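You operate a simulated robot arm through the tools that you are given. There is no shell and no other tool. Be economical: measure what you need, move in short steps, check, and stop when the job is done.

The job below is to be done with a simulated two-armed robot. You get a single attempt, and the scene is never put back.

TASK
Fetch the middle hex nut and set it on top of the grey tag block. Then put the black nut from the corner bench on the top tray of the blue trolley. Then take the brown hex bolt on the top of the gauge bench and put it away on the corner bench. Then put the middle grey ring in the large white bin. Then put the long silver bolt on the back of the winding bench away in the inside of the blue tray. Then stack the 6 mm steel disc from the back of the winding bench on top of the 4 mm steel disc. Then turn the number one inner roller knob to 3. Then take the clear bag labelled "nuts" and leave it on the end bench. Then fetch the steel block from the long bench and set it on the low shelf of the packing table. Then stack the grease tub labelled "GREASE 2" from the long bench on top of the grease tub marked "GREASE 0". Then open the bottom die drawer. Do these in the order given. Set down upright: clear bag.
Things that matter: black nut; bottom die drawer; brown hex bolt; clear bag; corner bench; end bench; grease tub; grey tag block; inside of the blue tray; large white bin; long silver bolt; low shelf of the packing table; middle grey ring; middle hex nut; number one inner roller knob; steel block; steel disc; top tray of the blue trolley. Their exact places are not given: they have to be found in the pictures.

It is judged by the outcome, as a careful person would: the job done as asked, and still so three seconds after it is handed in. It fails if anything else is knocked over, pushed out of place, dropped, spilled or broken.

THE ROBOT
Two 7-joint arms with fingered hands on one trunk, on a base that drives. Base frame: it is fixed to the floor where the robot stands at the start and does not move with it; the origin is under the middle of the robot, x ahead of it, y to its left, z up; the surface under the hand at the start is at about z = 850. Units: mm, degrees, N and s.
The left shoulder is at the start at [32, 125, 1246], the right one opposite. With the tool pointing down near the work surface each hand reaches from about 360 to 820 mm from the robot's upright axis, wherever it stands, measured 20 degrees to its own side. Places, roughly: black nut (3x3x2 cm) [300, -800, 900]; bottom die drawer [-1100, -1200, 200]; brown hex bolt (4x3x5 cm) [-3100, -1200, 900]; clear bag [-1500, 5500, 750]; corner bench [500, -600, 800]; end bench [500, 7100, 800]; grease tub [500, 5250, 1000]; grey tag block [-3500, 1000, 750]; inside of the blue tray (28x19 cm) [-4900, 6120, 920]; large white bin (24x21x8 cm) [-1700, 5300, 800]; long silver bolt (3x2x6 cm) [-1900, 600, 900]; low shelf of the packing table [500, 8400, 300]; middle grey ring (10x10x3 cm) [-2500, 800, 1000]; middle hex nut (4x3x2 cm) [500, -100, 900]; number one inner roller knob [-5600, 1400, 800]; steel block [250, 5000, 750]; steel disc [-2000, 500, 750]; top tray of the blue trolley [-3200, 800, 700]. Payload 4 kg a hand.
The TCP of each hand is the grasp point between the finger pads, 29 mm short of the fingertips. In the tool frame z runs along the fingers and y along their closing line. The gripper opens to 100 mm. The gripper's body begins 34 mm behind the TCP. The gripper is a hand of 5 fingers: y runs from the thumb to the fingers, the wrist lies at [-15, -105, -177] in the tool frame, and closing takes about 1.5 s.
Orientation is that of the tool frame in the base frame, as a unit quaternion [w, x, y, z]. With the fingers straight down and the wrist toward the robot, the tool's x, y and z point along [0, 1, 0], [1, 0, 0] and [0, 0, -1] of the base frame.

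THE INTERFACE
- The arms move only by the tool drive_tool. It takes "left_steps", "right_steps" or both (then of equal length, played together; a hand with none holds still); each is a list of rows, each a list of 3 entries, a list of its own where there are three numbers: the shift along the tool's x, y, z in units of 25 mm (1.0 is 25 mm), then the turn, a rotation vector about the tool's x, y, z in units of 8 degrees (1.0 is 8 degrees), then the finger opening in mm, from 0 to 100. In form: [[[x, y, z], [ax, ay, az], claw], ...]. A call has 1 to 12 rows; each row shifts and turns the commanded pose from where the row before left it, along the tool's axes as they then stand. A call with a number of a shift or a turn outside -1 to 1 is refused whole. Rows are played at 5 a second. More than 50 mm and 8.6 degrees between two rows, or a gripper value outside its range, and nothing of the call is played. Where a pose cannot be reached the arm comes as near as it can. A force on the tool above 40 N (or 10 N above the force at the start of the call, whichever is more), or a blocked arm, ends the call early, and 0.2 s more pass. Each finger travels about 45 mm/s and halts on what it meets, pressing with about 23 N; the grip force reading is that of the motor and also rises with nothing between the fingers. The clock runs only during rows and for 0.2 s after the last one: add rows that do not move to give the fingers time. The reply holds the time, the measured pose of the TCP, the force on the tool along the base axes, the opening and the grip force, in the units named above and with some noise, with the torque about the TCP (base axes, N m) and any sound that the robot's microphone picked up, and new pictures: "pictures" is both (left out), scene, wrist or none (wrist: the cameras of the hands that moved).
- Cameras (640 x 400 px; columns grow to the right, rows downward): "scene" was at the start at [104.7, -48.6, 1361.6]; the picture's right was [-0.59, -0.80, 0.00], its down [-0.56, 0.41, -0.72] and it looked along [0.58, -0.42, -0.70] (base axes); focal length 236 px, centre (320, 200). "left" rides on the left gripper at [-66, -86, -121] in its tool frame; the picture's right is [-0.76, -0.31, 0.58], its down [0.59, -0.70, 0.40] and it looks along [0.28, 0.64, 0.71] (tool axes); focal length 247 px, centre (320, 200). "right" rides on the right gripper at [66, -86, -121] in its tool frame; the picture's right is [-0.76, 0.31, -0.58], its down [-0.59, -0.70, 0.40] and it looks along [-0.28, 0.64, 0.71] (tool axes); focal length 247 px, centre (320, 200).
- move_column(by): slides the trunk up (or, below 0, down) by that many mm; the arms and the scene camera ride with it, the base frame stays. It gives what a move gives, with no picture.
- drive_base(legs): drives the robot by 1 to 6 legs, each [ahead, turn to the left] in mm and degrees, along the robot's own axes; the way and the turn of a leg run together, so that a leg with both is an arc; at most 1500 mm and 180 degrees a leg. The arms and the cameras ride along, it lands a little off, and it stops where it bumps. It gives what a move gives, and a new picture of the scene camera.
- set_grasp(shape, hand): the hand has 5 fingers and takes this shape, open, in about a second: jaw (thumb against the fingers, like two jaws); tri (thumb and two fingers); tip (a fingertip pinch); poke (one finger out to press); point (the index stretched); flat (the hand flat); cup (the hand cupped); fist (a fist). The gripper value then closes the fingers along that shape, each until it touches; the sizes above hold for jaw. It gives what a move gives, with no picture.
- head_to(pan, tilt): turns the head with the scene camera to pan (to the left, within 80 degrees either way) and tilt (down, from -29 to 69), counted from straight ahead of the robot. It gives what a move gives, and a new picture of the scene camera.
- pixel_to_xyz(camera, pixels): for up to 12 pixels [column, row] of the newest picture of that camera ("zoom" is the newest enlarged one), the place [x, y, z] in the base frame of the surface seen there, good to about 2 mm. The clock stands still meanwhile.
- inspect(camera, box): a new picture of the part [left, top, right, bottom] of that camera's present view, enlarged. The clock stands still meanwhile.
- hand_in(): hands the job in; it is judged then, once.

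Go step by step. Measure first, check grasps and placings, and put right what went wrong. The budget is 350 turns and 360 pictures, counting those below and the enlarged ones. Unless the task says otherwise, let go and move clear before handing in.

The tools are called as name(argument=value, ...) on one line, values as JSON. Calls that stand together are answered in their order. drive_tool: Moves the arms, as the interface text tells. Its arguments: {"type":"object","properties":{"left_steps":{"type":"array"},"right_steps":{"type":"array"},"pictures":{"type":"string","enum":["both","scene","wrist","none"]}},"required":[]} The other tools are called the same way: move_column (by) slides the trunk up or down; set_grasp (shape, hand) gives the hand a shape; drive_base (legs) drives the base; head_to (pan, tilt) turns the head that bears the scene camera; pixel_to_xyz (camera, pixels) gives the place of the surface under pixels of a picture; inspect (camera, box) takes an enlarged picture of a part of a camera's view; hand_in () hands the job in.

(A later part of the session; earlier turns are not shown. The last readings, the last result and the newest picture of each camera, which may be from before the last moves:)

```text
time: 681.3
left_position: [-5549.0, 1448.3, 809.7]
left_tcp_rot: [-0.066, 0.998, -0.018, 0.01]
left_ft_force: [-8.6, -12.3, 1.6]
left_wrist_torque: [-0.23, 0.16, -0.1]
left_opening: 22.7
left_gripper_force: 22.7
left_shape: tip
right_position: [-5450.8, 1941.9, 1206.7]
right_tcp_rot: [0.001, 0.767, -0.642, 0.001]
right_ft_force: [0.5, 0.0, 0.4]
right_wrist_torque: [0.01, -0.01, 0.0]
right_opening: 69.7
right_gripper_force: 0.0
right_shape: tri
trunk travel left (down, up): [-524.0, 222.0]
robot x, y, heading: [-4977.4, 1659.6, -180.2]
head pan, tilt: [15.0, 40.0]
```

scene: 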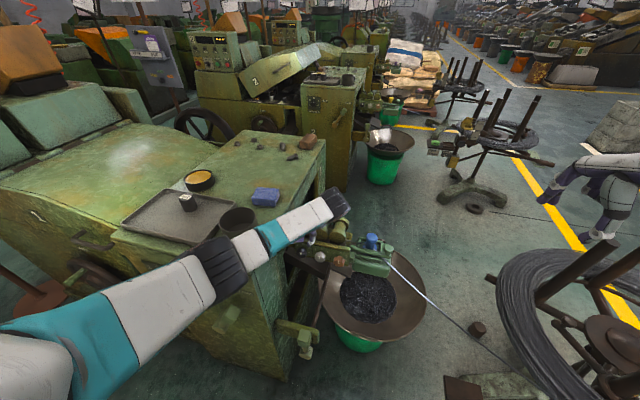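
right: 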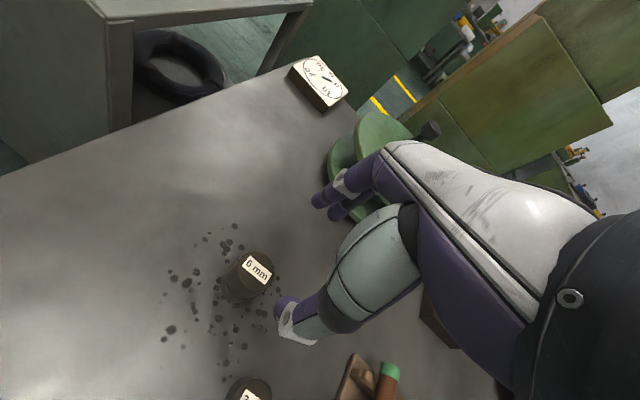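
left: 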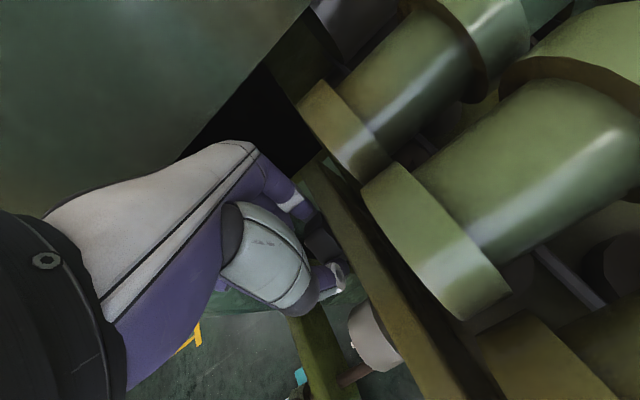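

Force is small now. I turn: first 22° clockwise about the knob axis.

drive_tool(left_steps=[[[0, -0.097, 0.006], [-0.94, 0, 0], 5], [[0, -0.097, 0.006], [-0.94, 0, 0], 5], [[0, -0.097, 0.006], [-0.94, 0, 0], 5], [[0, 0, 0], [0, 0, 0], 5]], pictures="none")

inspect(camera="left", box=[260, 170, 452, 290])

```text
time: 682.3
left_position: [-5547.2, 1457.4, 809.1]
left_tcp_rot: [0.128, 0.991, -0.023, 0.007]
left_ft_force: [-12.7, -13.9, -20.4]
left_wrist_torque: [0.03, 0.14, -0.21]
left_opening: 22.0
left_gripper_force: 23.0
left_shape: tip
left hand out of reach, approached as far as the arm can: row 3
right_position: [-5451.9, 1940.9, 1204.6]
right_tcp_rot: [0.001, 0.767, -0.641, 0.001]
right_ft_force: [-0.5, -0.1, 0.0]
right_wrist_torque: [-0.01, -0.03, 0.01]
right_opening: 69.6
right_gripper_force: 0.1
right_shape: tri
trunk travel left (down, up): [-524.0, 222.0]
robot x, y, heading: [-4971.6, 1656.5, -179.7]
head pan, tilt: [15.0, 40.0]
```

```text
3.33 times, centred on (356, 230) of left
```

zoom: 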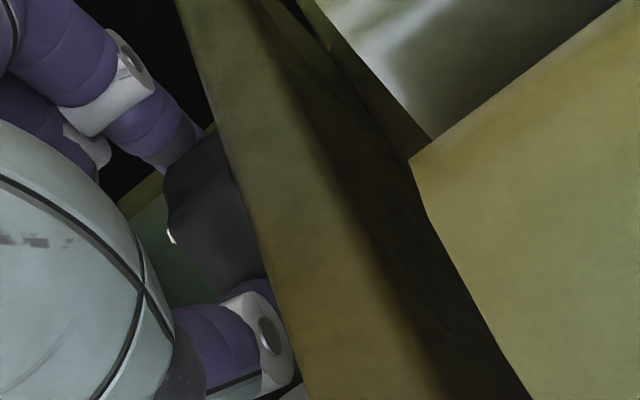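

It turned about 22°, and the arm nears its limit. I release, go back to +8°, and regrip for the second half.

drive_tool(left_steps=[[[0, 0, 0], [0, 0, 0], 30], [[0, 0, 0], [0, 0, 0], 45], [[0, 0, 0], [0, 0, 0], 45], [[0, 0.097, 0], [0.94, 0, 0], 45], [[0, 0.097, 0], [0.94, 0, 0], 45], [[0, 0.097, 0], [0.94, 0, 0], 45], [[0, 0, 0], [0, 0, 0], 45]], pictures="none")

inspect(camera="left", box=[260, 170, 452, 290])

```text
time: 683.9
left_position: [-5546.7, 1452.0, 813.3]
left_tcp_rot: [-0.069, 0.997, -0.021, 0.009]
left_ft_force: [0.7, -3.5, 1.2]
left_wrist_torque: [-0.06, -0.01, 0.04]
left_opening: 47.8
left_gripper_force: 0.1
left_shape: tip
right_position: [-5449.0, 1942.0, 1205.8]
right_tcp_rot: [0.001, 0.767, -0.642, 0.001]
right_ft_force: [-0.6, -0.1, -0.1]
right_wrist_torque: [0.01, 0.02, 0.02]
right_opening: 69.9
right_gripper_force: 0.0
right_shape: tri
trunk travel left (down, up): [-524.0, 222.0]
robot x, y, heading: [-4969.5, 1657.6, -180.1]
head pan, tilt: [15.0, 40.0]
```

```text
3.33 times, centred on (356, 230) of left
```

zoom: 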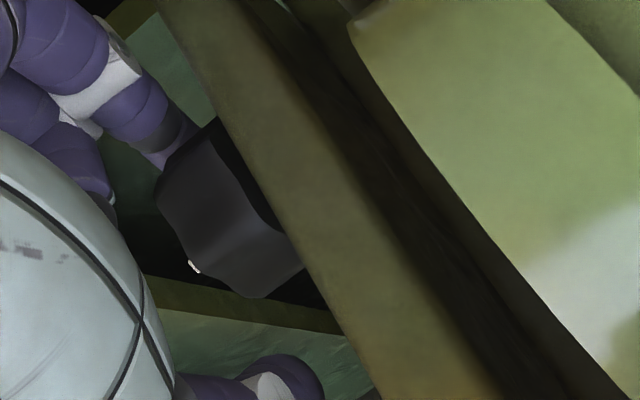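

The pointer has moved. I shift 6 mm south to centre, then close again.

drive_tool(left_steps=[[[0, 0.2, 0.1], [0, 0, 0], 45], [[0, 0, 0], [0, 0, 0], 30], [[0, 0, 0], [0, 0, 0], 15], [[0, 0, 0], [0, 0, 0], 5], [[0, 0, 0], [0, 0, 0], 5], [[0, 0, 0], [0, 0, 0], 5]], pictures="none")

```text
time: 685.3
left_position: [-5547.6, 1447.0, 810.6]
left_tcp_rot: [-0.069, 0.997, -0.021, 0.008]
left_ft_force: [-1.8, 4.4, 0.9]
left_wrist_torque: [-0.64, -0.01, 0.09]
left_opening: 21.5
left_gripper_force: 22.9
left_shape: tip
right_position: [-5449.2, 1942.2, 1206.4]
right_tcp_rot: [0.001, 0.767, -0.642, 0.001]
right_ft_force: [-0.1, -0.1, -0.2]
right_wrist_torque: [0.0, -0.01, -0.02]
right_opening: 69.6
right_gripper_force: 0.1
right_shape: tri
trunk travel left (down, up): [-524.0, 222.0]
robot x, y, heading: [-4973.3, 1655.9, -180.1]
head pan, tilt: [15.0, 40.0]
```

Well centred now (4 N). I turn another ~23°.

drive_tool(left_steps=[[[0, -0.097, 0.006], [-0.98, 0, 0], 5], [[0, -0.097, 0.006], [-0.98, 0, 0], 5], [[0, -0.097, 0.006], [-0.98, 0, 0], 5], [[0, 0, 0], [0, 0, 0], 5]], pictures="none")

drive_tool(left_steps=[[[0, 0, 0], [0, 0, 0], 25], [[0, 0.1, 0], [0, 0, 0], 45], [[0, 0, 0], [0, 0, 0], 45], [[0, 0.097, 0], [0.98, 0, 0], 45], [[0, 0.097, 0], [0.98, 0, 0], 45], [[0, 0.097, -0.3], [0.98, 0, 0], 45], [[0, 0, -1], [0, 0, 0], 45], [[0, 0, -1], [0, 0, 0], 45], [[0, 0, -1], [0, 0, 0], 45], [[0, 0, -1], [0, 0, 0], 45], [[0, 0, -1], [0, 0, 0], 45], [[0, 0, -1], [0, 0, 0], 45]], pictures="wrist")

inspect(camera="scene", box=[270, 210, 398, 290])

```text
time: 686.3
left_position: [-5546.0, 1452.4, 808.8]
left_tcp_rot: [0.135, 0.991, -0.022, 0.006]
left_ft_force: [-5.8, -3.0, -14.5]
left_wrist_torque: [0.09, 0.05, -0.12]
left_opening: 21.5
left_gripper_force: 22.9
left_shape: tip
right_position: [-5450.3, 1940.8, 1204.4]
right_tcp_rot: [0.001, 0.767, -0.641, 0.001]
right_ft_force: [0.2, 0.1, -0.7]
right_wrist_torque: [0.01, 0.02, 0.05]
right_opening: 69.9
right_gripper_force: 0.0
right_shape: tri
trunk travel left (down, up): [-524.0, 222.0]
robot x, y, heading: [-4973.1, 1658.7, -179.4]
head pan, tilt: [15.0, 40.0]
```

```text
time: 688.2
left_position: [-5548.3, 1448.6, 879.3]
left_tcp_rot: [-0.077, 0.997, -0.029, 0.01]
left_ft_force: [-4.3, 13.1, 2.0]
left_wrist_torque: [-0.77, -0.24, -0.11]
left_opening: 44.9
left_gripper_force: 0.1
left_shape: tip
right_position: [-5448.0, 1941.8, 1207.0]
right_tcp_rot: [0.002, 0.767, -0.642, 0.001]
right_ft_force: [0.8, 0.4, -0.9]
right_wrist_torque: [0.03, 0.02, -0.03]
right_opening: 69.8
right_gripper_force: 0.1
right_shape: tri
trunk travel left (down, up): [-524.0, 222.0]
robot x, y, heading: [-4976.2, 1660.6, 180.1]
head pan, tilt: [15.0, 40.0]
stopped in row 9 (left hand): the force on the tool passed its limit at 44 N (the readings are from after the stop); the commanded pose is now the measured one
```

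left: 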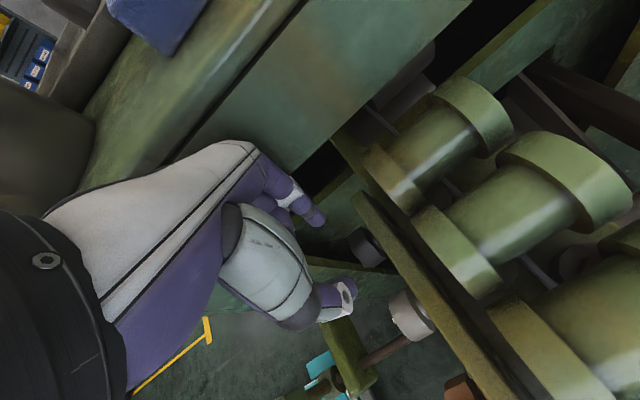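

```text
5.00 times, centred on (334, 250) of scene
```

zoom: 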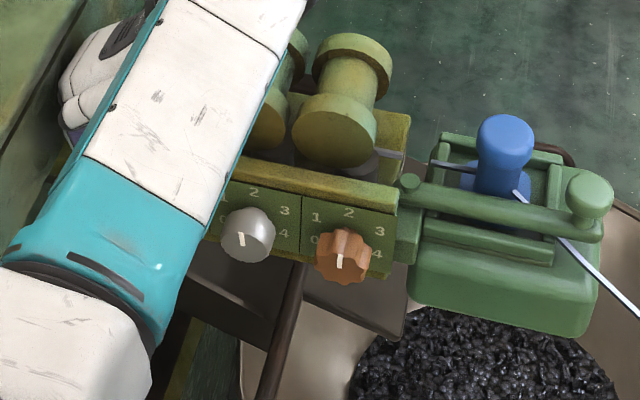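

The knuckles touched the machine wall on the way up. I move 12 mm north, level the tilt, then rise.

drive_tool(left_steps=[[[0, -0.5, 0], [-0.5, 0, 0], 45], [[0, -0.1, 0], [-0.55, 0, 0], 45], [[0, 0, -1], [0, 0, 0], 45], [[0, 0, -1], [0, 0, 0], 45], [[0, 0, -1], [0, 0, 0], 45], [[0, 0, -1], [0, 0, 0], 45], [[0, 0, -1], [0, 0, 0], 45], [[0, 0, -1], [0, 0, 0], 45], [[0, 0, -1], [0, 0, 0], 45], [[0, 0, -1], [0, 0, 0], 45], [[0, 0, -1], [0, 0, 0], 45]], pictures="scene")

inspect(camera="scene", box=[290, 210, 370, 260])

```text
time: 690.6
left_position: [-5550.6, 1458.5, 1108.2]
left_tcp_rot: [-0.002, 1.0, -0.027, 0.009]
left_ft_force: [-0.7, 0.6, -0.2]
left_wrist_torque: [0.02, 0.05, -0.01]
left_opening: 44.8
left_gripper_force: 0.0
left_shape: tip
right_position: [-5448.3, 1942.1, 1206.9]
right_tcp_rot: [0.003, 0.766, -0.642, 0.001]
right_ft_force: [-0.2, 0.1, 0.3]
right_wrist_torque: [0.01, 0.0, -0.04]
right_opening: 69.7
right_gripper_force: 0.1
right_shape: tri
trunk travel left (down, up): [-524.0, 222.0]
robot x, y, heading: [-4973.4, 1662.1, -180.0]
head pan, tilt: [15.0, 40.0]
```

scene: 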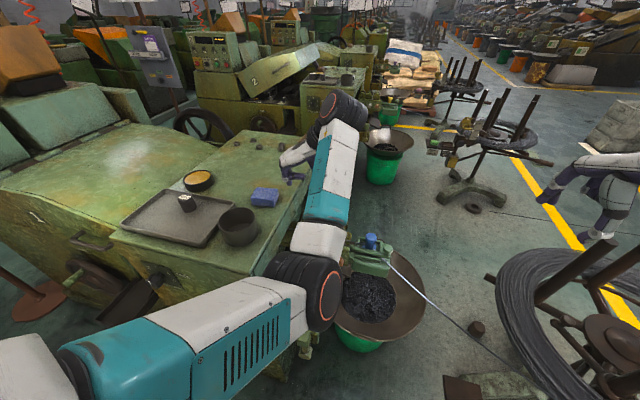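

```text
8.00 times, centred on (330, 235) of scene
```

zoom: 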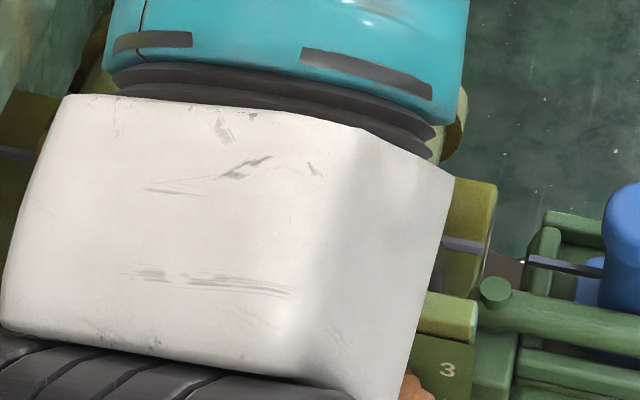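

I raise and retract the arm to uncover the knobs.

drive_tool(left_steps=[[[0, 0, -1], [0, 0, 0], 45], [[0, 0, -1], [0, 0, 0], 45], [[0, 0, -1], [0, 0, 0], 45], [[0.5, 1, 0], [0, 0, 0], 45], [[0.5, 1, 0], [0, 0, 0], 45], [[0.5, 1, 0], [0, 0, 0], 45], [[0.5, 1, 0], [0, 0, 0], 45], [[0.5, 1, 0], [0, 0, 0], 45], [[0.5, 1, 0], [0, 0, 0], 45]], pictures="scene")

inspect(camera="scene", box=[290, 220, 370, 270])

```text
time: 692.6
left_position: [-5483.8, 1303.9, 1179.6]
left_tcp_rot: [-0.002, 1.0, -0.027, 0.01]
left_ft_force: [0.1, -0.2, -0.5]
left_wrist_torque: [0.01, -0.02, -0.01]
left_opening: 44.6
left_gripper_force: 0.0
left_shape: tip
right_position: [-5449.0, 1941.5, 1206.6]
right_tcp_rot: [0.001, 0.767, -0.642, 0.0]
right_ft_force: [-0.3, 0.1, -0.5]
right_wrist_torque: [0.02, 0.01, 0.01]
right_opening: 69.9
right_gripper_force: 0.0
right_shape: tri
trunk travel left (down, up): [-524.0, 222.0]
robot x, y, heading: [-4973.8, 1659.3, -180.0]
head pan, tilt: [15.0, 40.0]
```

scene: 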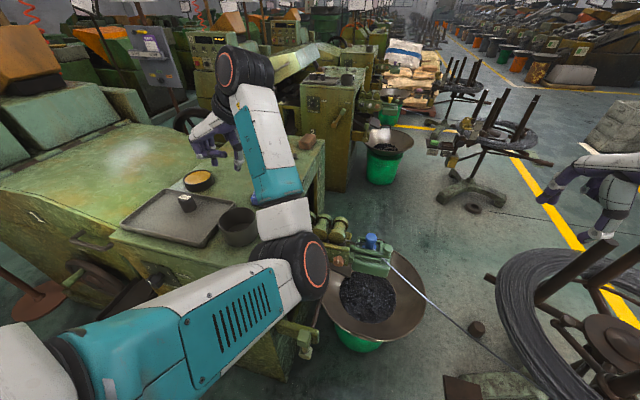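

```text
8.00 times, centred on (330, 245) of scene
```

zoom: 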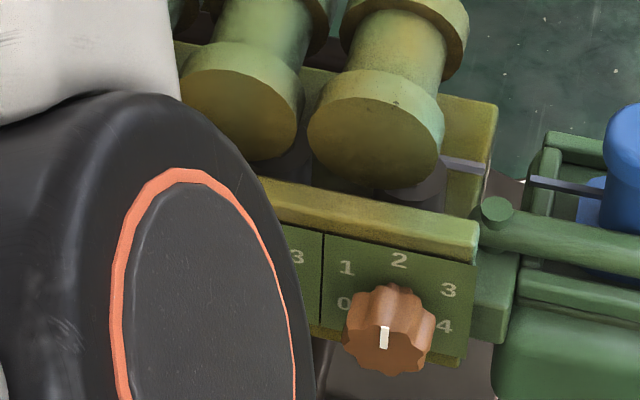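

I back the base off 300 mm to see the knobs.

drive_base(legs=[[-300, 0]])

inspect(camera="scene", box=[230, 170, 390, 270])

```text
time: 694.7
left_position: [-5180.4, 1306.8, 1180.9]
left_tcp_rot: [-0.002, 1.0, -0.029, 0.009]
left_ft_force: [0.2, -0.3, 0.4]
left_wrist_torque: [-0.02, 0.03, -0.01]
left_opening: 44.8
left_gripper_force: 0.0
left_shape: tip
right_position: [-5140.4, 1944.9, 1207.2]
right_tcp_rot: [0.002, 0.765, -0.644, 0.0]
right_ft_force: [1.4, -0.7, -0.5]
right_wrist_torque: [0.01, 0.02, 0.0]
right_opening: 69.8
right_gripper_force: 0.1
right_shape: tri
trunk travel left (down, up): [-524.0, 222.0]
robot x, y, heading: [-4666.3, 1656.1, 179.4]
head pan, tilt: [15.0, 40.0]
```

scene: 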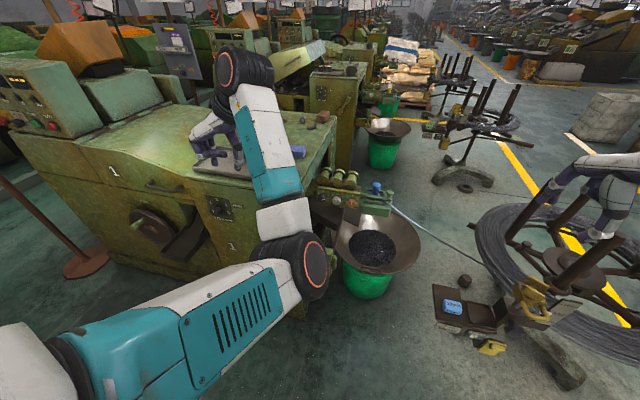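

```text
4.00 times, centred on (310, 220) of scene
```

zoom: 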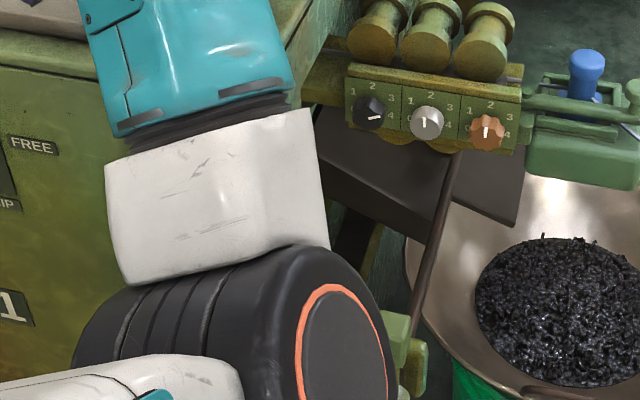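

inspect(camera="scene", box=[310, 180, 374, 220])

```text
10.00 times, centred on (342, 200) of scene
```

zoom: 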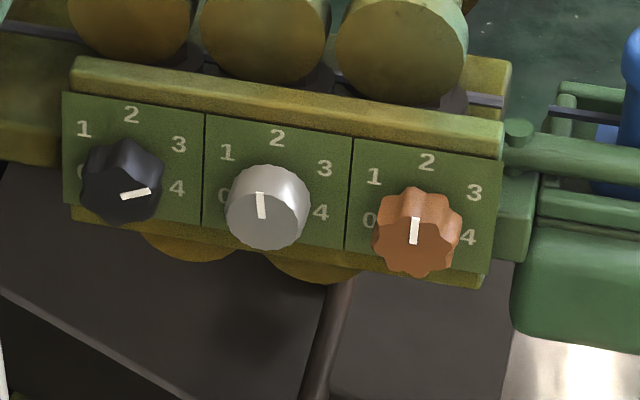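

The black knob overshot to about 3.7, and the grey one seems nudged about 15° anticlockwise. I measure the pointers in 3D.

pixel_to_xyz(camera="zoom", pixels=[[123, 196], [148, 190], [258, 194], [263, 216], [415, 219], [412, 242], [131, 114], [179, 144], [177, 187], [277, 138], [325, 168], [82, 128]])

inspect(camera="scene", box=[314, 188, 346, 208])

```text
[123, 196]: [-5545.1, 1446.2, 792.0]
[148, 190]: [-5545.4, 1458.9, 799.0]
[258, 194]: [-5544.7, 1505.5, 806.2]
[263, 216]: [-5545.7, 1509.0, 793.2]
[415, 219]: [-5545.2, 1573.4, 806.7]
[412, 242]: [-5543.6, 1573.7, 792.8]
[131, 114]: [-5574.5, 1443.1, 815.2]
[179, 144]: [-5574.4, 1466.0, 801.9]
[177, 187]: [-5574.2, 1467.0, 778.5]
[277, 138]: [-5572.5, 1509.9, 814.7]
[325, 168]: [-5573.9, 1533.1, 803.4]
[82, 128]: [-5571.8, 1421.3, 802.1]
```

```text
16.00 times, centred on (330, 198) of scene
```

zoom: 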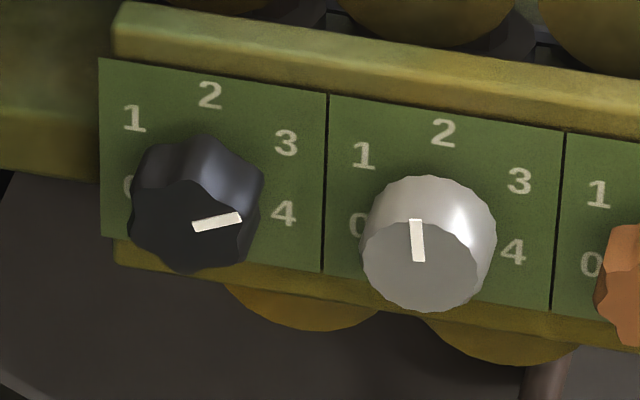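

In 3D the labels are 60° apart: "3" is at 60°, and the black pointer is at 61°, so it is right on 3. But the grey knob was brushed to about -13°; I will set it back to 2 the same way. I drive back in.

drive_base(legs=[[300, 0]])

drive_tool(left_steps=[[[0, -1, 0], [0, 0, 0], 45], [[0, -1, 0], [0, 0, 0], 45], [[0, -1, 0], [0, 0, 0], 45], [[-0.4, -1, 0], [0, 0, 0], 45], [[-0.6, -1, 0], [0, 0, 0], 45], [[-0.6, -1, 0], [0, 0, 0], 45], [[-0.6, -1, 0], [0, 0, 0], 45], [[-0.6, -1, 0], [0, 0, 0], 45], [[0, 0, 1], [0, 0, 0], 45], [[0, 0, 1], [0, 0, 0], 45], [[0, 0, 1], [0, 0, 0], 45], [[0, 0, 1], [0, 0, 0], 45]], pictures="wrist")

```text
time: 696.7
left_position: [-5481.2, 1308.5, 1179.5]
left_tcp_rot: [-0.002, 0.999, -0.031, 0.01]
left_ft_force: [-0.3, -0.3, 0.3]
left_wrist_torque: [-0.03, -0.01, 0.0]
left_opening: 44.8
left_gripper_force: 0.0
left_shape: tip
right_position: [-5441.2, 1946.5, 1206.0]
right_tcp_rot: [0.002, 0.765, -0.644, 0.0]
right_ft_force: [0.4, 0.3, 0.2]
right_wrist_torque: [0.01, 0.01, 0.0]
right_opening: 69.7
right_gripper_force: 0.1
right_shape: tri
trunk travel left (down, up): [-524.0, 222.0]
robot x, y, heading: [-4963.7, 1663.6, 179.3]
head pan, tilt: [15.0, 40.0]
```

scene: 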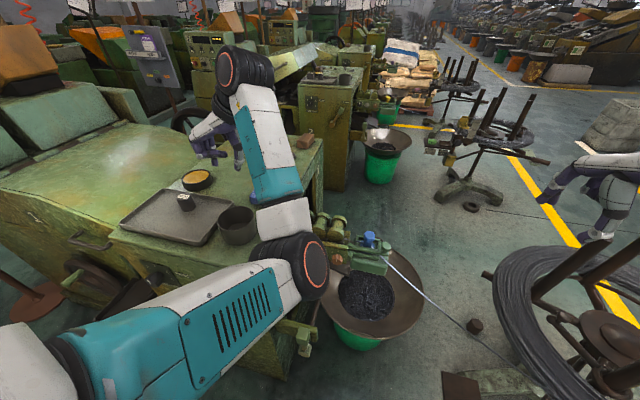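

```text
time: 699.3
left_position: [-5557.1, 1487.7, 1067.6]
left_tcp_rot: [-0.002, 1.0, -0.03, 0.009]
left_ft_force: [0.1, -0.2, 0.1]
left_wrist_torque: [0.0, 0.01, 0.02]
left_opening: 44.6
left_gripper_force: 0.2
left_shape: tip
left hand out of reach, approached as far as the arm can: row 5, 6, 7, 8
right_position: [-5439.8, 1948.2, 1207.7]
right_tcp_rot: [0.002, 0.764, -0.645, 0.001]
right_ft_force: [-0.2, -0.2, -0.2]
right_wrist_torque: [-0.04, 0.0, 0.01]
right_opening: 69.6
right_gripper_force: 0.0
right_shape: tri
trunk travel left (down, up): [-524.0, 222.0]
robot x, y, heading: [-4964.6, 1658.2, 179.5]
head pan, tilt: [15.0, 40.0]
```

left: 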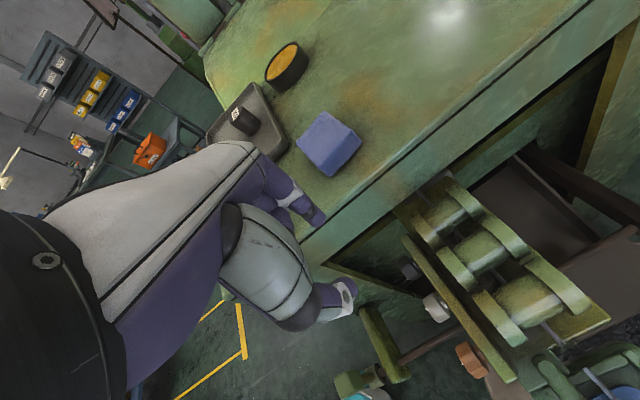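

Too far inward for this arm; I turn the base 4.5° right so the grey knob comes into reach.

drive_base(legs=[[0, -4.5]])

drive_tool(left_steps=[[[0, 0, 0], [0, 0, -0.35], 45], [[0, 0, 0], [0, 0, 0], 45]], pictures="wrist")

inspect(camera="left", box=[300, 180, 556, 340])

```text
time: 700.2
left_position: [-5567.6, 1535.2, 1067.2]
left_tcp_rot: [-0.001, 0.998, -0.069, 0.009]
left_ft_force: [0.3, 0.3, -0.2]
left_wrist_torque: [-0.01, 0.0, -0.01]
left_opening: 44.7
left_gripper_force: 0.0
left_shape: tip
right_position: [-5416.2, 1984.3, 1206.5]
right_tcp_rot: [0.003, 0.739, -0.674, 0.001]
right_ft_force: [-0.7, 0.3, 0.3]
right_wrist_torque: [-0.01, 0.01, -0.04]
right_opening: 69.8
right_gripper_force: 0.1
right_shape: tri
trunk travel left (down, up): [-524.0, 222.0]
robot x, y, heading: [-4965.5, 1660.4, 174.8]
head pan, tilt: [15.0, 40.0]
```

scene: 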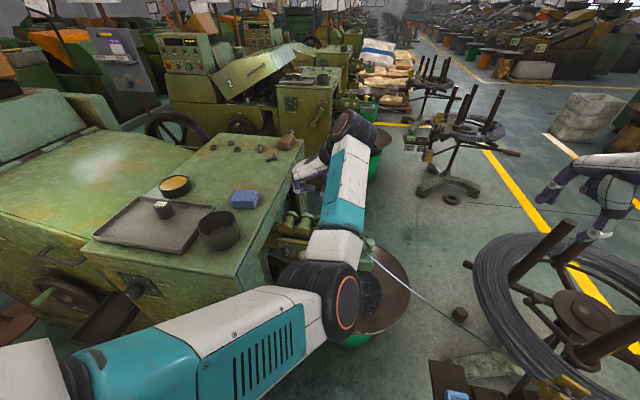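

```text
time: 700.8
left_position: [-5569.7, 1533.6, 1066.8]
left_tcp_rot: [-0.001, 0.999, -0.044, 0.009]
left_ft_force: [0.4, -0.3, -0.1]
left_wrist_torque: [0.02, 0.03, -0.01]
left_opening: 45.0
left_gripper_force: 0.0
left_shape: tip
right_position: [-5416.7, 1982.2, 1206.3]
right_tcp_rot: [0.002, 0.739, -0.674, 0.0]
right_ft_force: [0.2, -1.3, 0.1]
right_wrist_torque: [-0.03, 0.02, -0.04]
right_opening: 69.6
right_gripper_force: 0.0
right_shape: tri
trunk travel left (down, up): [-524.0, 222.0]
robot x, y, heading: [-4969.5, 1657.8, 175.0]
head pan, tilt: [15.0, 40.0]
```

left: 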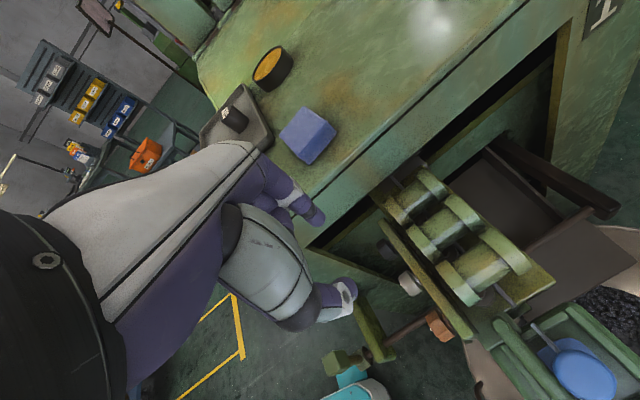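

```text
2.50 times, centred on (428, 260) of left
```

zoom: 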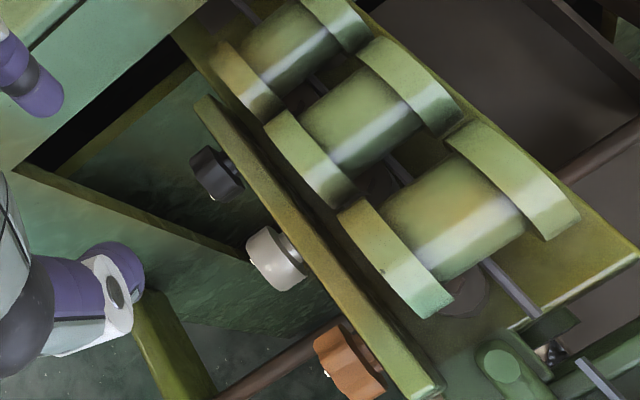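

drive_tool(left_steps=[[[0.87, 0.87, 0], [0, 0, -0.4], 45], [[0, 0, 1], [0, 0, 0], 45], [[0, 0, 1], [0, 0, 0], 45], [[0, 0, 1], [0, 0, 0], 45], [[0, 0, 1], [0, 0, 0], 45], [[0, 0, 1], [0, 0, 0], 45], [[0, 0, 1], [0, 0, 0], 45], [[0, 0, 1], [0, 0, 0], 45], [[0, 0, 0.5], [0, 0, 0], 45], [[0, 0, 0], [0, 0, 0], 45]], pictures="wrist")

pixel_to_xyz(camera="left", pixels=[[318, 213], [345, 287], [380, 255], [375, 250], [388, 262], [370, 262]])

inspect(camera="left", box=[270, 180, 462, 300])

```text
time: 703.0
left_position: [-5545.7, 1509.1, 879.7]
left_tcp_rot: [-0.001, 1.0, -0.017, 0.009]
left_ft_force: [-0.7, -0.5, 0.2]
left_wrist_torque: [0.04, 0.01, 0.04]
left_opening: 44.9
left_gripper_force: 0.1
left_shape: tip
right_position: [-5418.1, 1981.5, 1206.3]
right_tcp_rot: [0.002, 0.739, -0.673, 0.0]
right_ft_force: [-0.2, -0.1, 0.3]
right_wrist_torque: [0.03, 0.02, 0.01]
right_opening: 70.1
right_gripper_force: 0.2
right_shape: tri
trunk travel left (down, up): [-524.0, 222.0]
robot x, y, heading: [-4963.7, 1659.9, 175.3]
head pan, tilt: [15.0, 40.0]
```

left: 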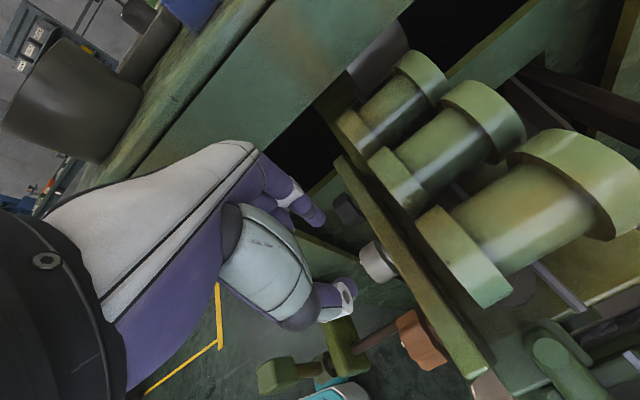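

```text
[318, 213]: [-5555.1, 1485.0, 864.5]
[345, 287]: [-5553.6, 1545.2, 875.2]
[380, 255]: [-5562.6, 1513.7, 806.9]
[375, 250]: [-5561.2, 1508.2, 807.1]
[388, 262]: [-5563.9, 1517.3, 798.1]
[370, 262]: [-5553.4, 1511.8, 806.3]
```

```text
3.33 times, centred on (366, 240) of left
```

zoom: 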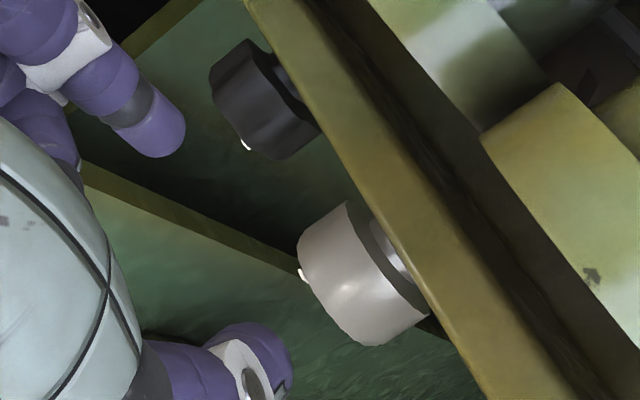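

Centred over the grey knob. I descend around it, close, and turn it ~13° clockwise.

drive_tool(left_steps=[[[-0.05, 0.03, 0.8], [0, 0, 0], 45], [[0, 0, 0.8], [0, 0, 0], 45], [[0, 0, 0.8], [0, 0, 0], 45], [[0, 0, 0.35], [0, 0, 0], 45], [[0, 0, 0], [0, 0, 0], 45], [[0, 0, 0], [0, 0, 0], 30], [[0, 0, 0], [0, 0, 0], 15], [[0, 0, 0], [0, 0, 0], 5], [[0, 0, 0], [0, 0, 0], 5], [[0, 0, 0], [0, 0, 0], 5]], pictures="none")

inspect(camera="left", box=[270, 180, 462, 300])

```text
time: 705.2
left_position: [-5546.2, 1507.6, 810.3]
left_tcp_rot: [-0.002, 1.0, -0.016, 0.01]
left_ft_force: [0.0, -0.9, -0.8]
left_wrist_torque: [0.0, -0.01, 0.03]
left_opening: 29.1
left_gripper_force: 22.7
left_shape: tip
right_position: [-5417.2, 1982.9, 1206.5]
right_tcp_rot: [0.002, 0.739, -0.674, 0.001]
right_ft_force: [0.1, 0.7, -0.7]
right_wrist_torque: [0.0, -0.02, 0.0]
right_opening: 69.9
right_gripper_force: 0.2
right_shape: tri
trunk travel left (down, up): [-524.0, 222.0]
robot x, y, heading: [-4960.9, 1661.8, 175.0]
head pan, tilt: [15.0, 40.0]
```

```text
3.33 times, centred on (366, 240) of left
```

zoom: 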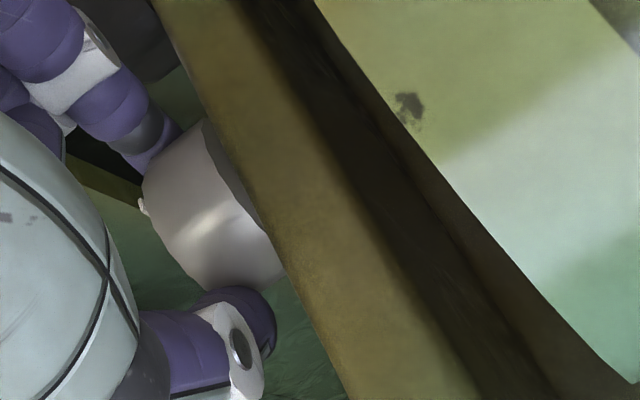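

Gripped with no side force. I turn -13° of tilt (clockwise) and then release.

drive_tool(left_steps=[[[0, -0.083, 0], [-0.81, 0, 0], 5], [[0, -0.083, 0], [-0.81, 0, 0], 5], [[0, 0, 0], [0, 0, 0], 5], [[0, 0, 0], [0, 0, 0], 25], [[0, 0, 0], [0, 0, 0], 45], [[0, 0, 0], [0, 0, 0], 45], [[0, 0.083, 0], [0.81, 0, 0], 45], [[0, 0.083, 0], [0.81, 0, 0], 45], [[0, 0, -1], [0, 0, 0], 45], [[0, 0, -1], [0, 0, 0], 45], [[0, 0, -1], [0, 0, 0], 45]], pictures="wrist")

inspect(camera="left", box=[270, 180, 462, 300])

```text
time: 707.6
left_position: [-5547.0, 1509.5, 886.7]
left_tcp_rot: [-0.001, 1.0, -0.016, 0.008]
left_ft_force: [0.4, -0.2, -0.1]
left_wrist_torque: [0.0, -0.01, 0.02]
left_opening: 44.4
left_gripper_force: 0.2
left_shape: tip
right_position: [-5416.2, 1983.5, 1205.9]
right_tcp_rot: [0.002, 0.739, -0.673, 0.001]
right_ft_force: [-1.5, -0.1, 0.1]
right_wrist_torque: [0.01, 0.04, 0.0]
right_opening: 69.7
right_gripper_force: 0.1
right_shape: tri
trunk travel left (down, up): [-524.0, 222.0]
robot x, y, heading: [-4964.5, 1655.5, 175.0]
head pan, tilt: [15.0, 40.0]
```

left: 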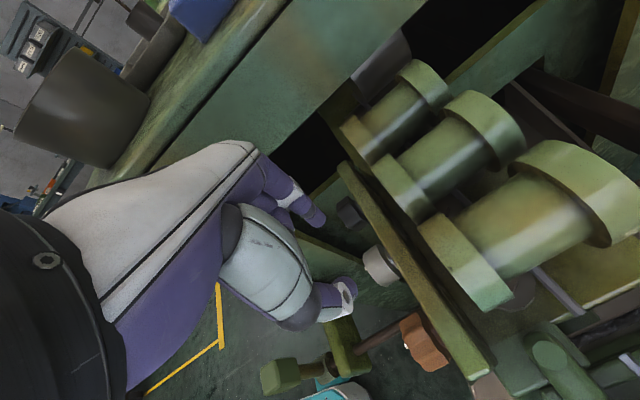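

```text
3.33 times, centred on (366, 240) of left
```

zoom: 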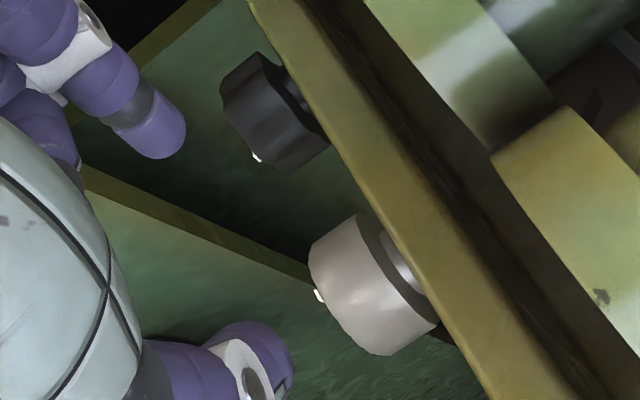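

I lift clear, back off and check the pointers.

drive_tool(left_steps=[[[0, 0, -1], [0, 0, 0], 45], [[0, 0, -1], [0, 0, 0], 45], [[0, 0, -1], [0, 0, 0], 45], [[0, 0, -1], [0, 0, 0], 45], [[0, 0, -1], [0, 0, 0], 45], [[0, 0, -1], [0, 0, 0], 45], [[0, 0, -1], [0, 0, 0], 45], [[0, 0, -1], [0, 0, 0], 45], [[0, 0, -1], [0, 0, 0], 45], [[0, 0, -1], [0, 0, 0], 45], [[0, 0, -1], [0, 0, 0], 45]], pictures="none")

drive_base(legs=[[-400, 0]])

inspect(camera="scene", box=[220, 160, 380, 260])

```text
time: 710.0
left_position: [-5555.9, 1503.0, 1158.1]
left_tcp_rot: [-0.001, 1.0, -0.018, 0.009]
left_ft_force: [-0.3, 0.8, 0.1]
left_wrist_torque: [0.0, 0.03, 0.01]
left_opening: 44.3
left_gripper_force: 0.0
left_shape: tip
left hand out of reach, approached as far as the arm can: row 11
right_position: [-5416.8, 1983.0, 1205.6]
right_tcp_rot: [0.002, 0.739, -0.674, 0.001]
right_ft_force: [0.0, 0.6, 0.4]
right_wrist_torque: [-0.01, -0.04, -0.01]
right_opening: 69.8
right_gripper_force: 0.0
right_shape: tri
trunk travel left (down, up): [-524.0, 222.0]
robot x, y, heading: [-4968.2, 1659.2, 175.0]
head pan, tilt: [15.0, 40.0]
```

```text
time: 712.5
left_position: [-5150.2, 1467.5, 1160.4]
left_tcp_rot: [-0.001, 1.0, -0.018, 0.008]
left_ft_force: [-0.7, 0.9, 0.0]
left_wrist_torque: [0.0, 0.0, -0.01]
left_opening: 44.7
left_gripper_force: 0.0
left_shape: tip
right_position: [-5012.5, 1947.8, 1206.5]
right_tcp_rot: [0.002, 0.738, -0.675, 0.001]
right_ft_force: [-0.5, -0.5, -0.9]
right_wrist_torque: [-0.01, -0.03, 0.0]
right_opening: 69.7
right_gripper_force: 0.1
right_shape: tri
trunk travel left (down, up): [-524.0, 222.0]
robot x, y, heading: [-4560.3, 1621.6, 175.1]
head pan, tilt: [15.0, 40.0]
```

scene: 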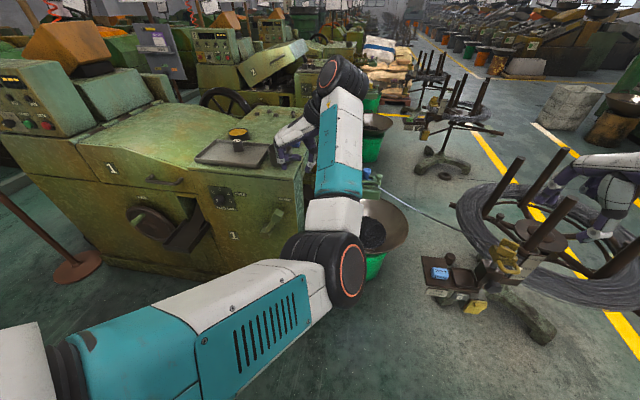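

```text
4.00 times, centred on (300, 210) of scene
```

zoom: 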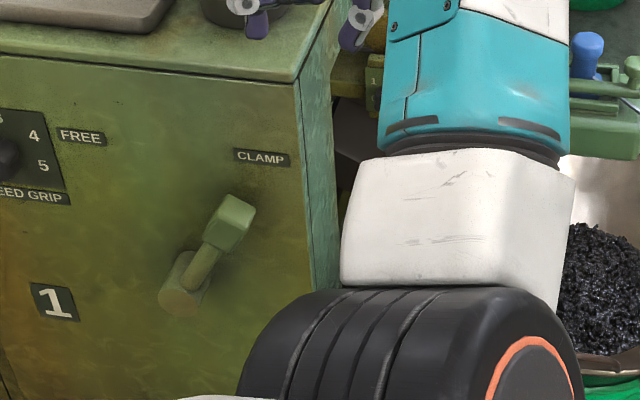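

I return the left hand to its normal yaw, which also frees the view.

drive_tool(left_steps=[[[0, 0, 0], [0, 0, 1], 60], [[0, 0, 0], [0, 0, 1], 60], [[0, 0, 0], [0, 0, 1], 60], [[0, 0, 0], [0, 0, 1], 60], [[0, 0, 0], [0, 0, 1], 60], [[0, 0, 0], [0, 0, 1], 60], [[0, 0, 0], [0, 0, 1], 60], [[0, 0, 0], [0, 0, 1], 60], [[0, 0, 0], [0, 0, 1], 60], [[0, 0, 0], [0, 0, 1], 60], [[0, 0, 0], [0, 0, 1], 60]], pictures="scene")

inspect(camera="scene", box=[290, 160, 402, 230])

```text
time: 714.9
left_position: [-5151.4, 1468.5, 1158.2]
left_tcp_rot: [0.005, -0.706, 0.708, -0.006]
left_ft_force: [0.3, 0.4, -0.3]
left_wrist_torque: [-0.03, 0.01, 0.0]
left_opening: 60.0
left_gripper_force: 0.1
left_shape: tip
right_position: [-5011.7, 1947.5, 1206.3]
right_tcp_rot: [0.002, 0.739, -0.674, 0.001]
right_ft_force: [0.4, -0.9, 0.0]
right_wrist_torque: [-0.01, 0.01, -0.01]
right_opening: 69.7
right_gripper_force: 0.1
right_shape: tri
trunk travel left (down, up): [-524.0, 222.0]
robot x, y, heading: [-4563.6, 1626.6, 175.0]
head pan, tilt: [15.0, 40.0]
```

scene: 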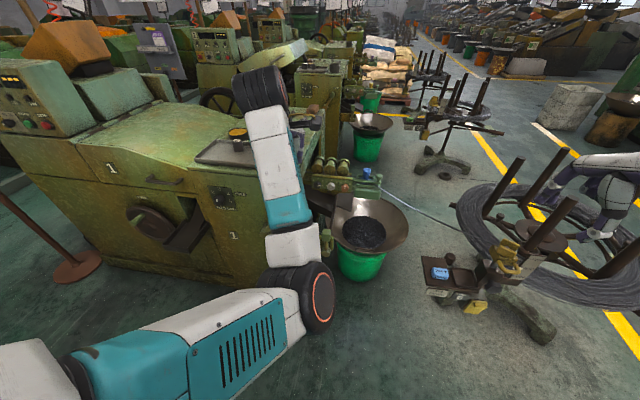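

```text
5.71 times, centred on (346, 195) of scene
```

zoom: 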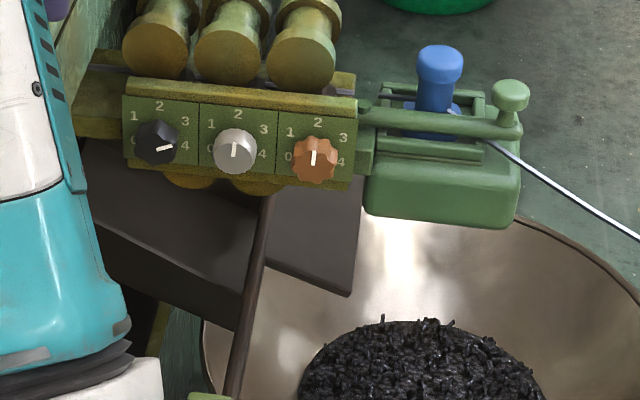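

inspect(camera="scene", box=[308, 172, 356, 202])

```text
13.33 times, centred on (332, 187) of scene
```

zoom: 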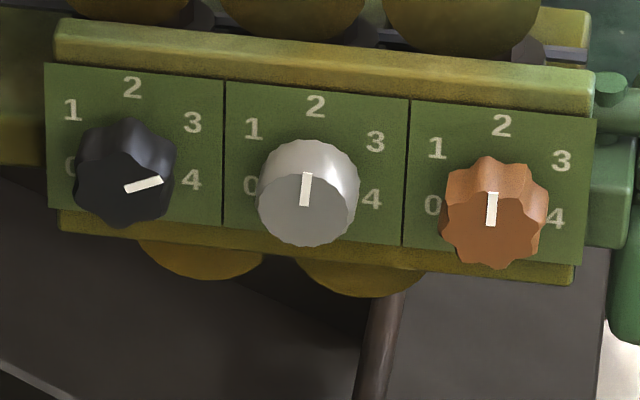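

pixel_to_xyz(camera="zoom", pixels=[[126, 190], [162, 179], [307, 174], [305, 205], [492, 193], [490, 225], [132, 87], [192, 122], [190, 180], [72, 110]])

```text
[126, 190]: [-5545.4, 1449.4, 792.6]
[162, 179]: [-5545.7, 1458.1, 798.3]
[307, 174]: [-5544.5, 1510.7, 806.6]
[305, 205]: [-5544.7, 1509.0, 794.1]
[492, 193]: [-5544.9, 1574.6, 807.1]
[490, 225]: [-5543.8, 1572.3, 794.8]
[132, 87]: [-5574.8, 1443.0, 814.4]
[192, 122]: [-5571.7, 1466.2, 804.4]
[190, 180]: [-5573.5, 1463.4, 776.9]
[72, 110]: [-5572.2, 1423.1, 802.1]
```

Black is on 3, and grey and orange point to 2. Next the clear bag "nuts": I drive back out and to the bag table.

drive_base(legs=[[0, 95], [500, 0], [0, 90], [600, 0], [0, 40], [850, 0]])

drive_base(legs=[[0, 50], [1400, 0], [500, 0], [0, -68], [1480, 0]])

```text
time: 734.7
left_position: [-3022.1, 2166.9, 1158.0]
left_tcp_rot: [-0.003, 0.391, 0.92, -0.01]
left_ft_force: [0.6, -0.3, 0.6]
left_wrist_torque: [-0.01, -0.01, 0.01]
left_opening: 60.0
left_gripper_force: 0.0
left_shape: tip
right_position: [-2789.9, 1725.1, 1205.9]
right_tcp_rot: [-0.002, 0.348, 0.937, 0.002]
right_ft_force: [0.3, -0.4, -0.5]
right_wrist_torque: [0.02, 0.07, -0.01]
right_opening: 69.6
right_gripper_force: 0.1
right_shape: tri
trunk travel left (down, up): [-524.0, 222.0]
robot x, y, heading: [-3338.9, 1646.6, 39.0]
head pan, tilt: [15.0, 40.0]
```

scene: 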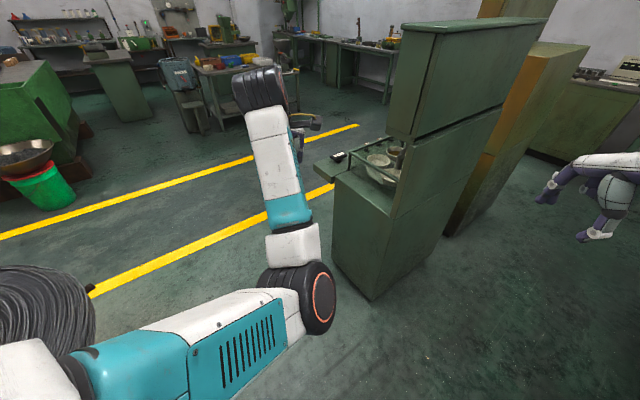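

```text
time: 756.5
left_position: [-1427.2, 4416.0, 1158.5]
left_tcp_rot: [-0.004, 0.541, 0.841, -0.008]
left_ft_force: [0.0, -0.4, -0.1]
left_wrist_torque: [-0.03, -0.01, 0.01]
left_opening: 59.7
left_gripper_force: 0.1
left_shape: tip
right_position: [-1354.1, 3921.4, 1205.8]
right_tcp_rot: [-0.001, 0.502, 0.865, 0.002]
right_ft_force: [0.1, -0.7, -0.6]
right_wrist_torque: [0.0, -0.04, -0.01]
right_opening: 69.8
right_gripper_force: 0.0
right_shape: tri
trunk travel left (down, up): [-524.0, 222.0]
robot x, y, heading: [-1895.7, 4030.5, 19.4]
head pan, tilt: [15.0, 40.0]
```

scene: 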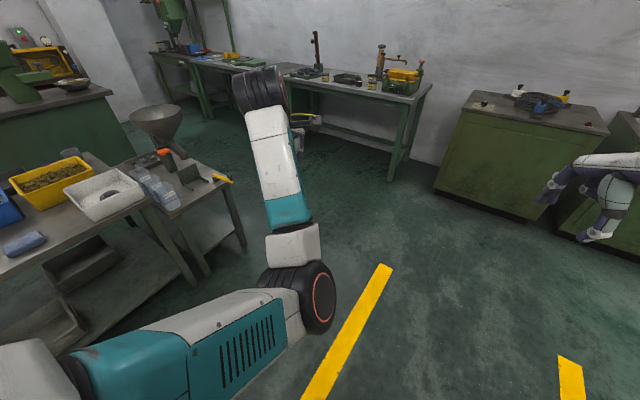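

The bags are at (155,190). I drive in front of the table.

drive_base(legs=[[0, 52.8], [650, 0], [0, 17.8]])

head_to(pan=-25, tilt=42)

inspect(camera="scene", box=[240, 120, 432, 240])

```text
time: 763.6
left_position: [-1909.5, 5227.7, 1158.1]
left_tcp_rot: [0.001, -0.043, 0.999, -0.008]
left_ft_force: [-0.4, -1.0, -0.7]
left_wrist_torque: [-0.03, -0.01, 0.01]
left_opening: 60.0
left_gripper_force: 0.1
left_shape: tip
right_position: [-1419.2, 5129.7, 1206.5]
right_tcp_rot: [-0.002, -0.088, 0.996, 0.001]
right_ft_force: [0.2, 0.3, 0.1]
right_wrist_torque: [-0.03, 0.04, -0.03]
right_opening: 69.9
right_gripper_force: 0.1
right_shape: tri
trunk travel left (down, up): [-524.0, 222.0]
robot x, y, heading: [-1705.3, 4653.1, 90.1]
head pan, tilt: [15.0, 40.0]
```

scene: 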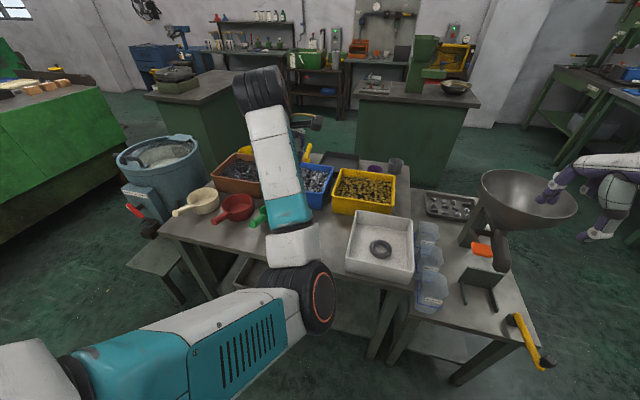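

```text
time: 764.7
left_position: [-1909.1, 5226.0, 1157.7]
left_tcp_rot: [0.0, -0.043, 0.999, -0.009]
left_ft_force: [0.9, -0.4, 0.5]
left_wrist_torque: [-0.02, 0.02, 0.01]
left_opening: 59.9
left_gripper_force: 0.0
left_shape: tip
right_position: [-1418.4, 5129.8, 1206.4]
right_tcp_rot: [-0.003, -0.088, 0.996, 0.0]
right_ft_force: [-0.5, -0.4, 0.5]
right_wrist_torque: [-0.01, 0.03, -0.01]
right_opening: 69.8
right_gripper_force: 0.0
right_shape: tri
trunk travel left (down, up): [-524.0, 222.0]
robot x, y, heading: [-1700.9, 4652.3, 89.8]
head pan, tilt: [-25.0, 42.0]
```

scene: 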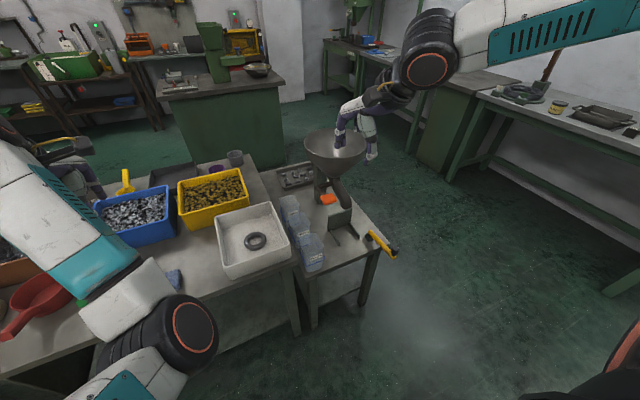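

```text
3.33 times, centred on (336, 180) of scene
```

zoom: 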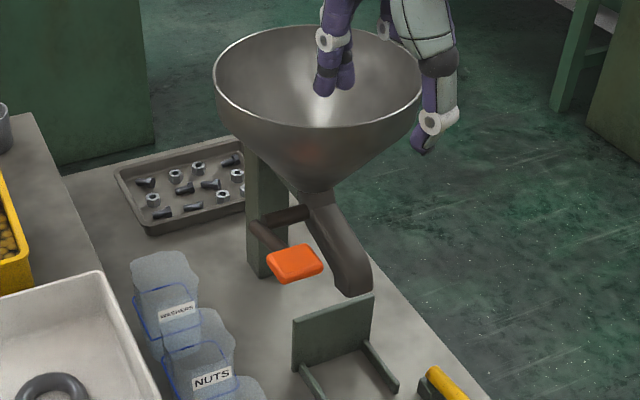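

inspect(camera="scene", box=[258, 190, 354, 280])

pixel_to_xyz(camera="zoom", pixels=[[215, 60], [235, 120], [260, 170], [300, 230], [290, 150], [330, 300], [255, 130], [300, 195], [340, 320], [380, 240], [400, 330]])

```text
4.44 times, centred on (306, 235) of scene
```

zoom: 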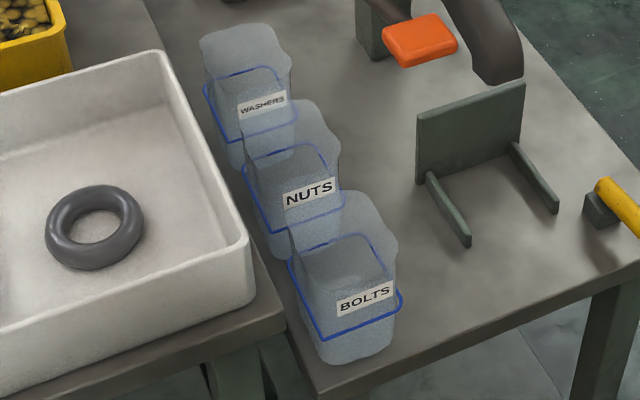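

```text
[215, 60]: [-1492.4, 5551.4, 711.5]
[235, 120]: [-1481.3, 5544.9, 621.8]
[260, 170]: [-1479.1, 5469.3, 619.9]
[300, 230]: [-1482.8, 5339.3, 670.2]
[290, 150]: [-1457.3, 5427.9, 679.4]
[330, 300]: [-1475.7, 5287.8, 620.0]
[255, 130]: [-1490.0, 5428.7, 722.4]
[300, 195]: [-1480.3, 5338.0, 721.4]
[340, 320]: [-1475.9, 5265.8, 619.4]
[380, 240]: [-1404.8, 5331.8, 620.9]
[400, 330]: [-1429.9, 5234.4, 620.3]
```

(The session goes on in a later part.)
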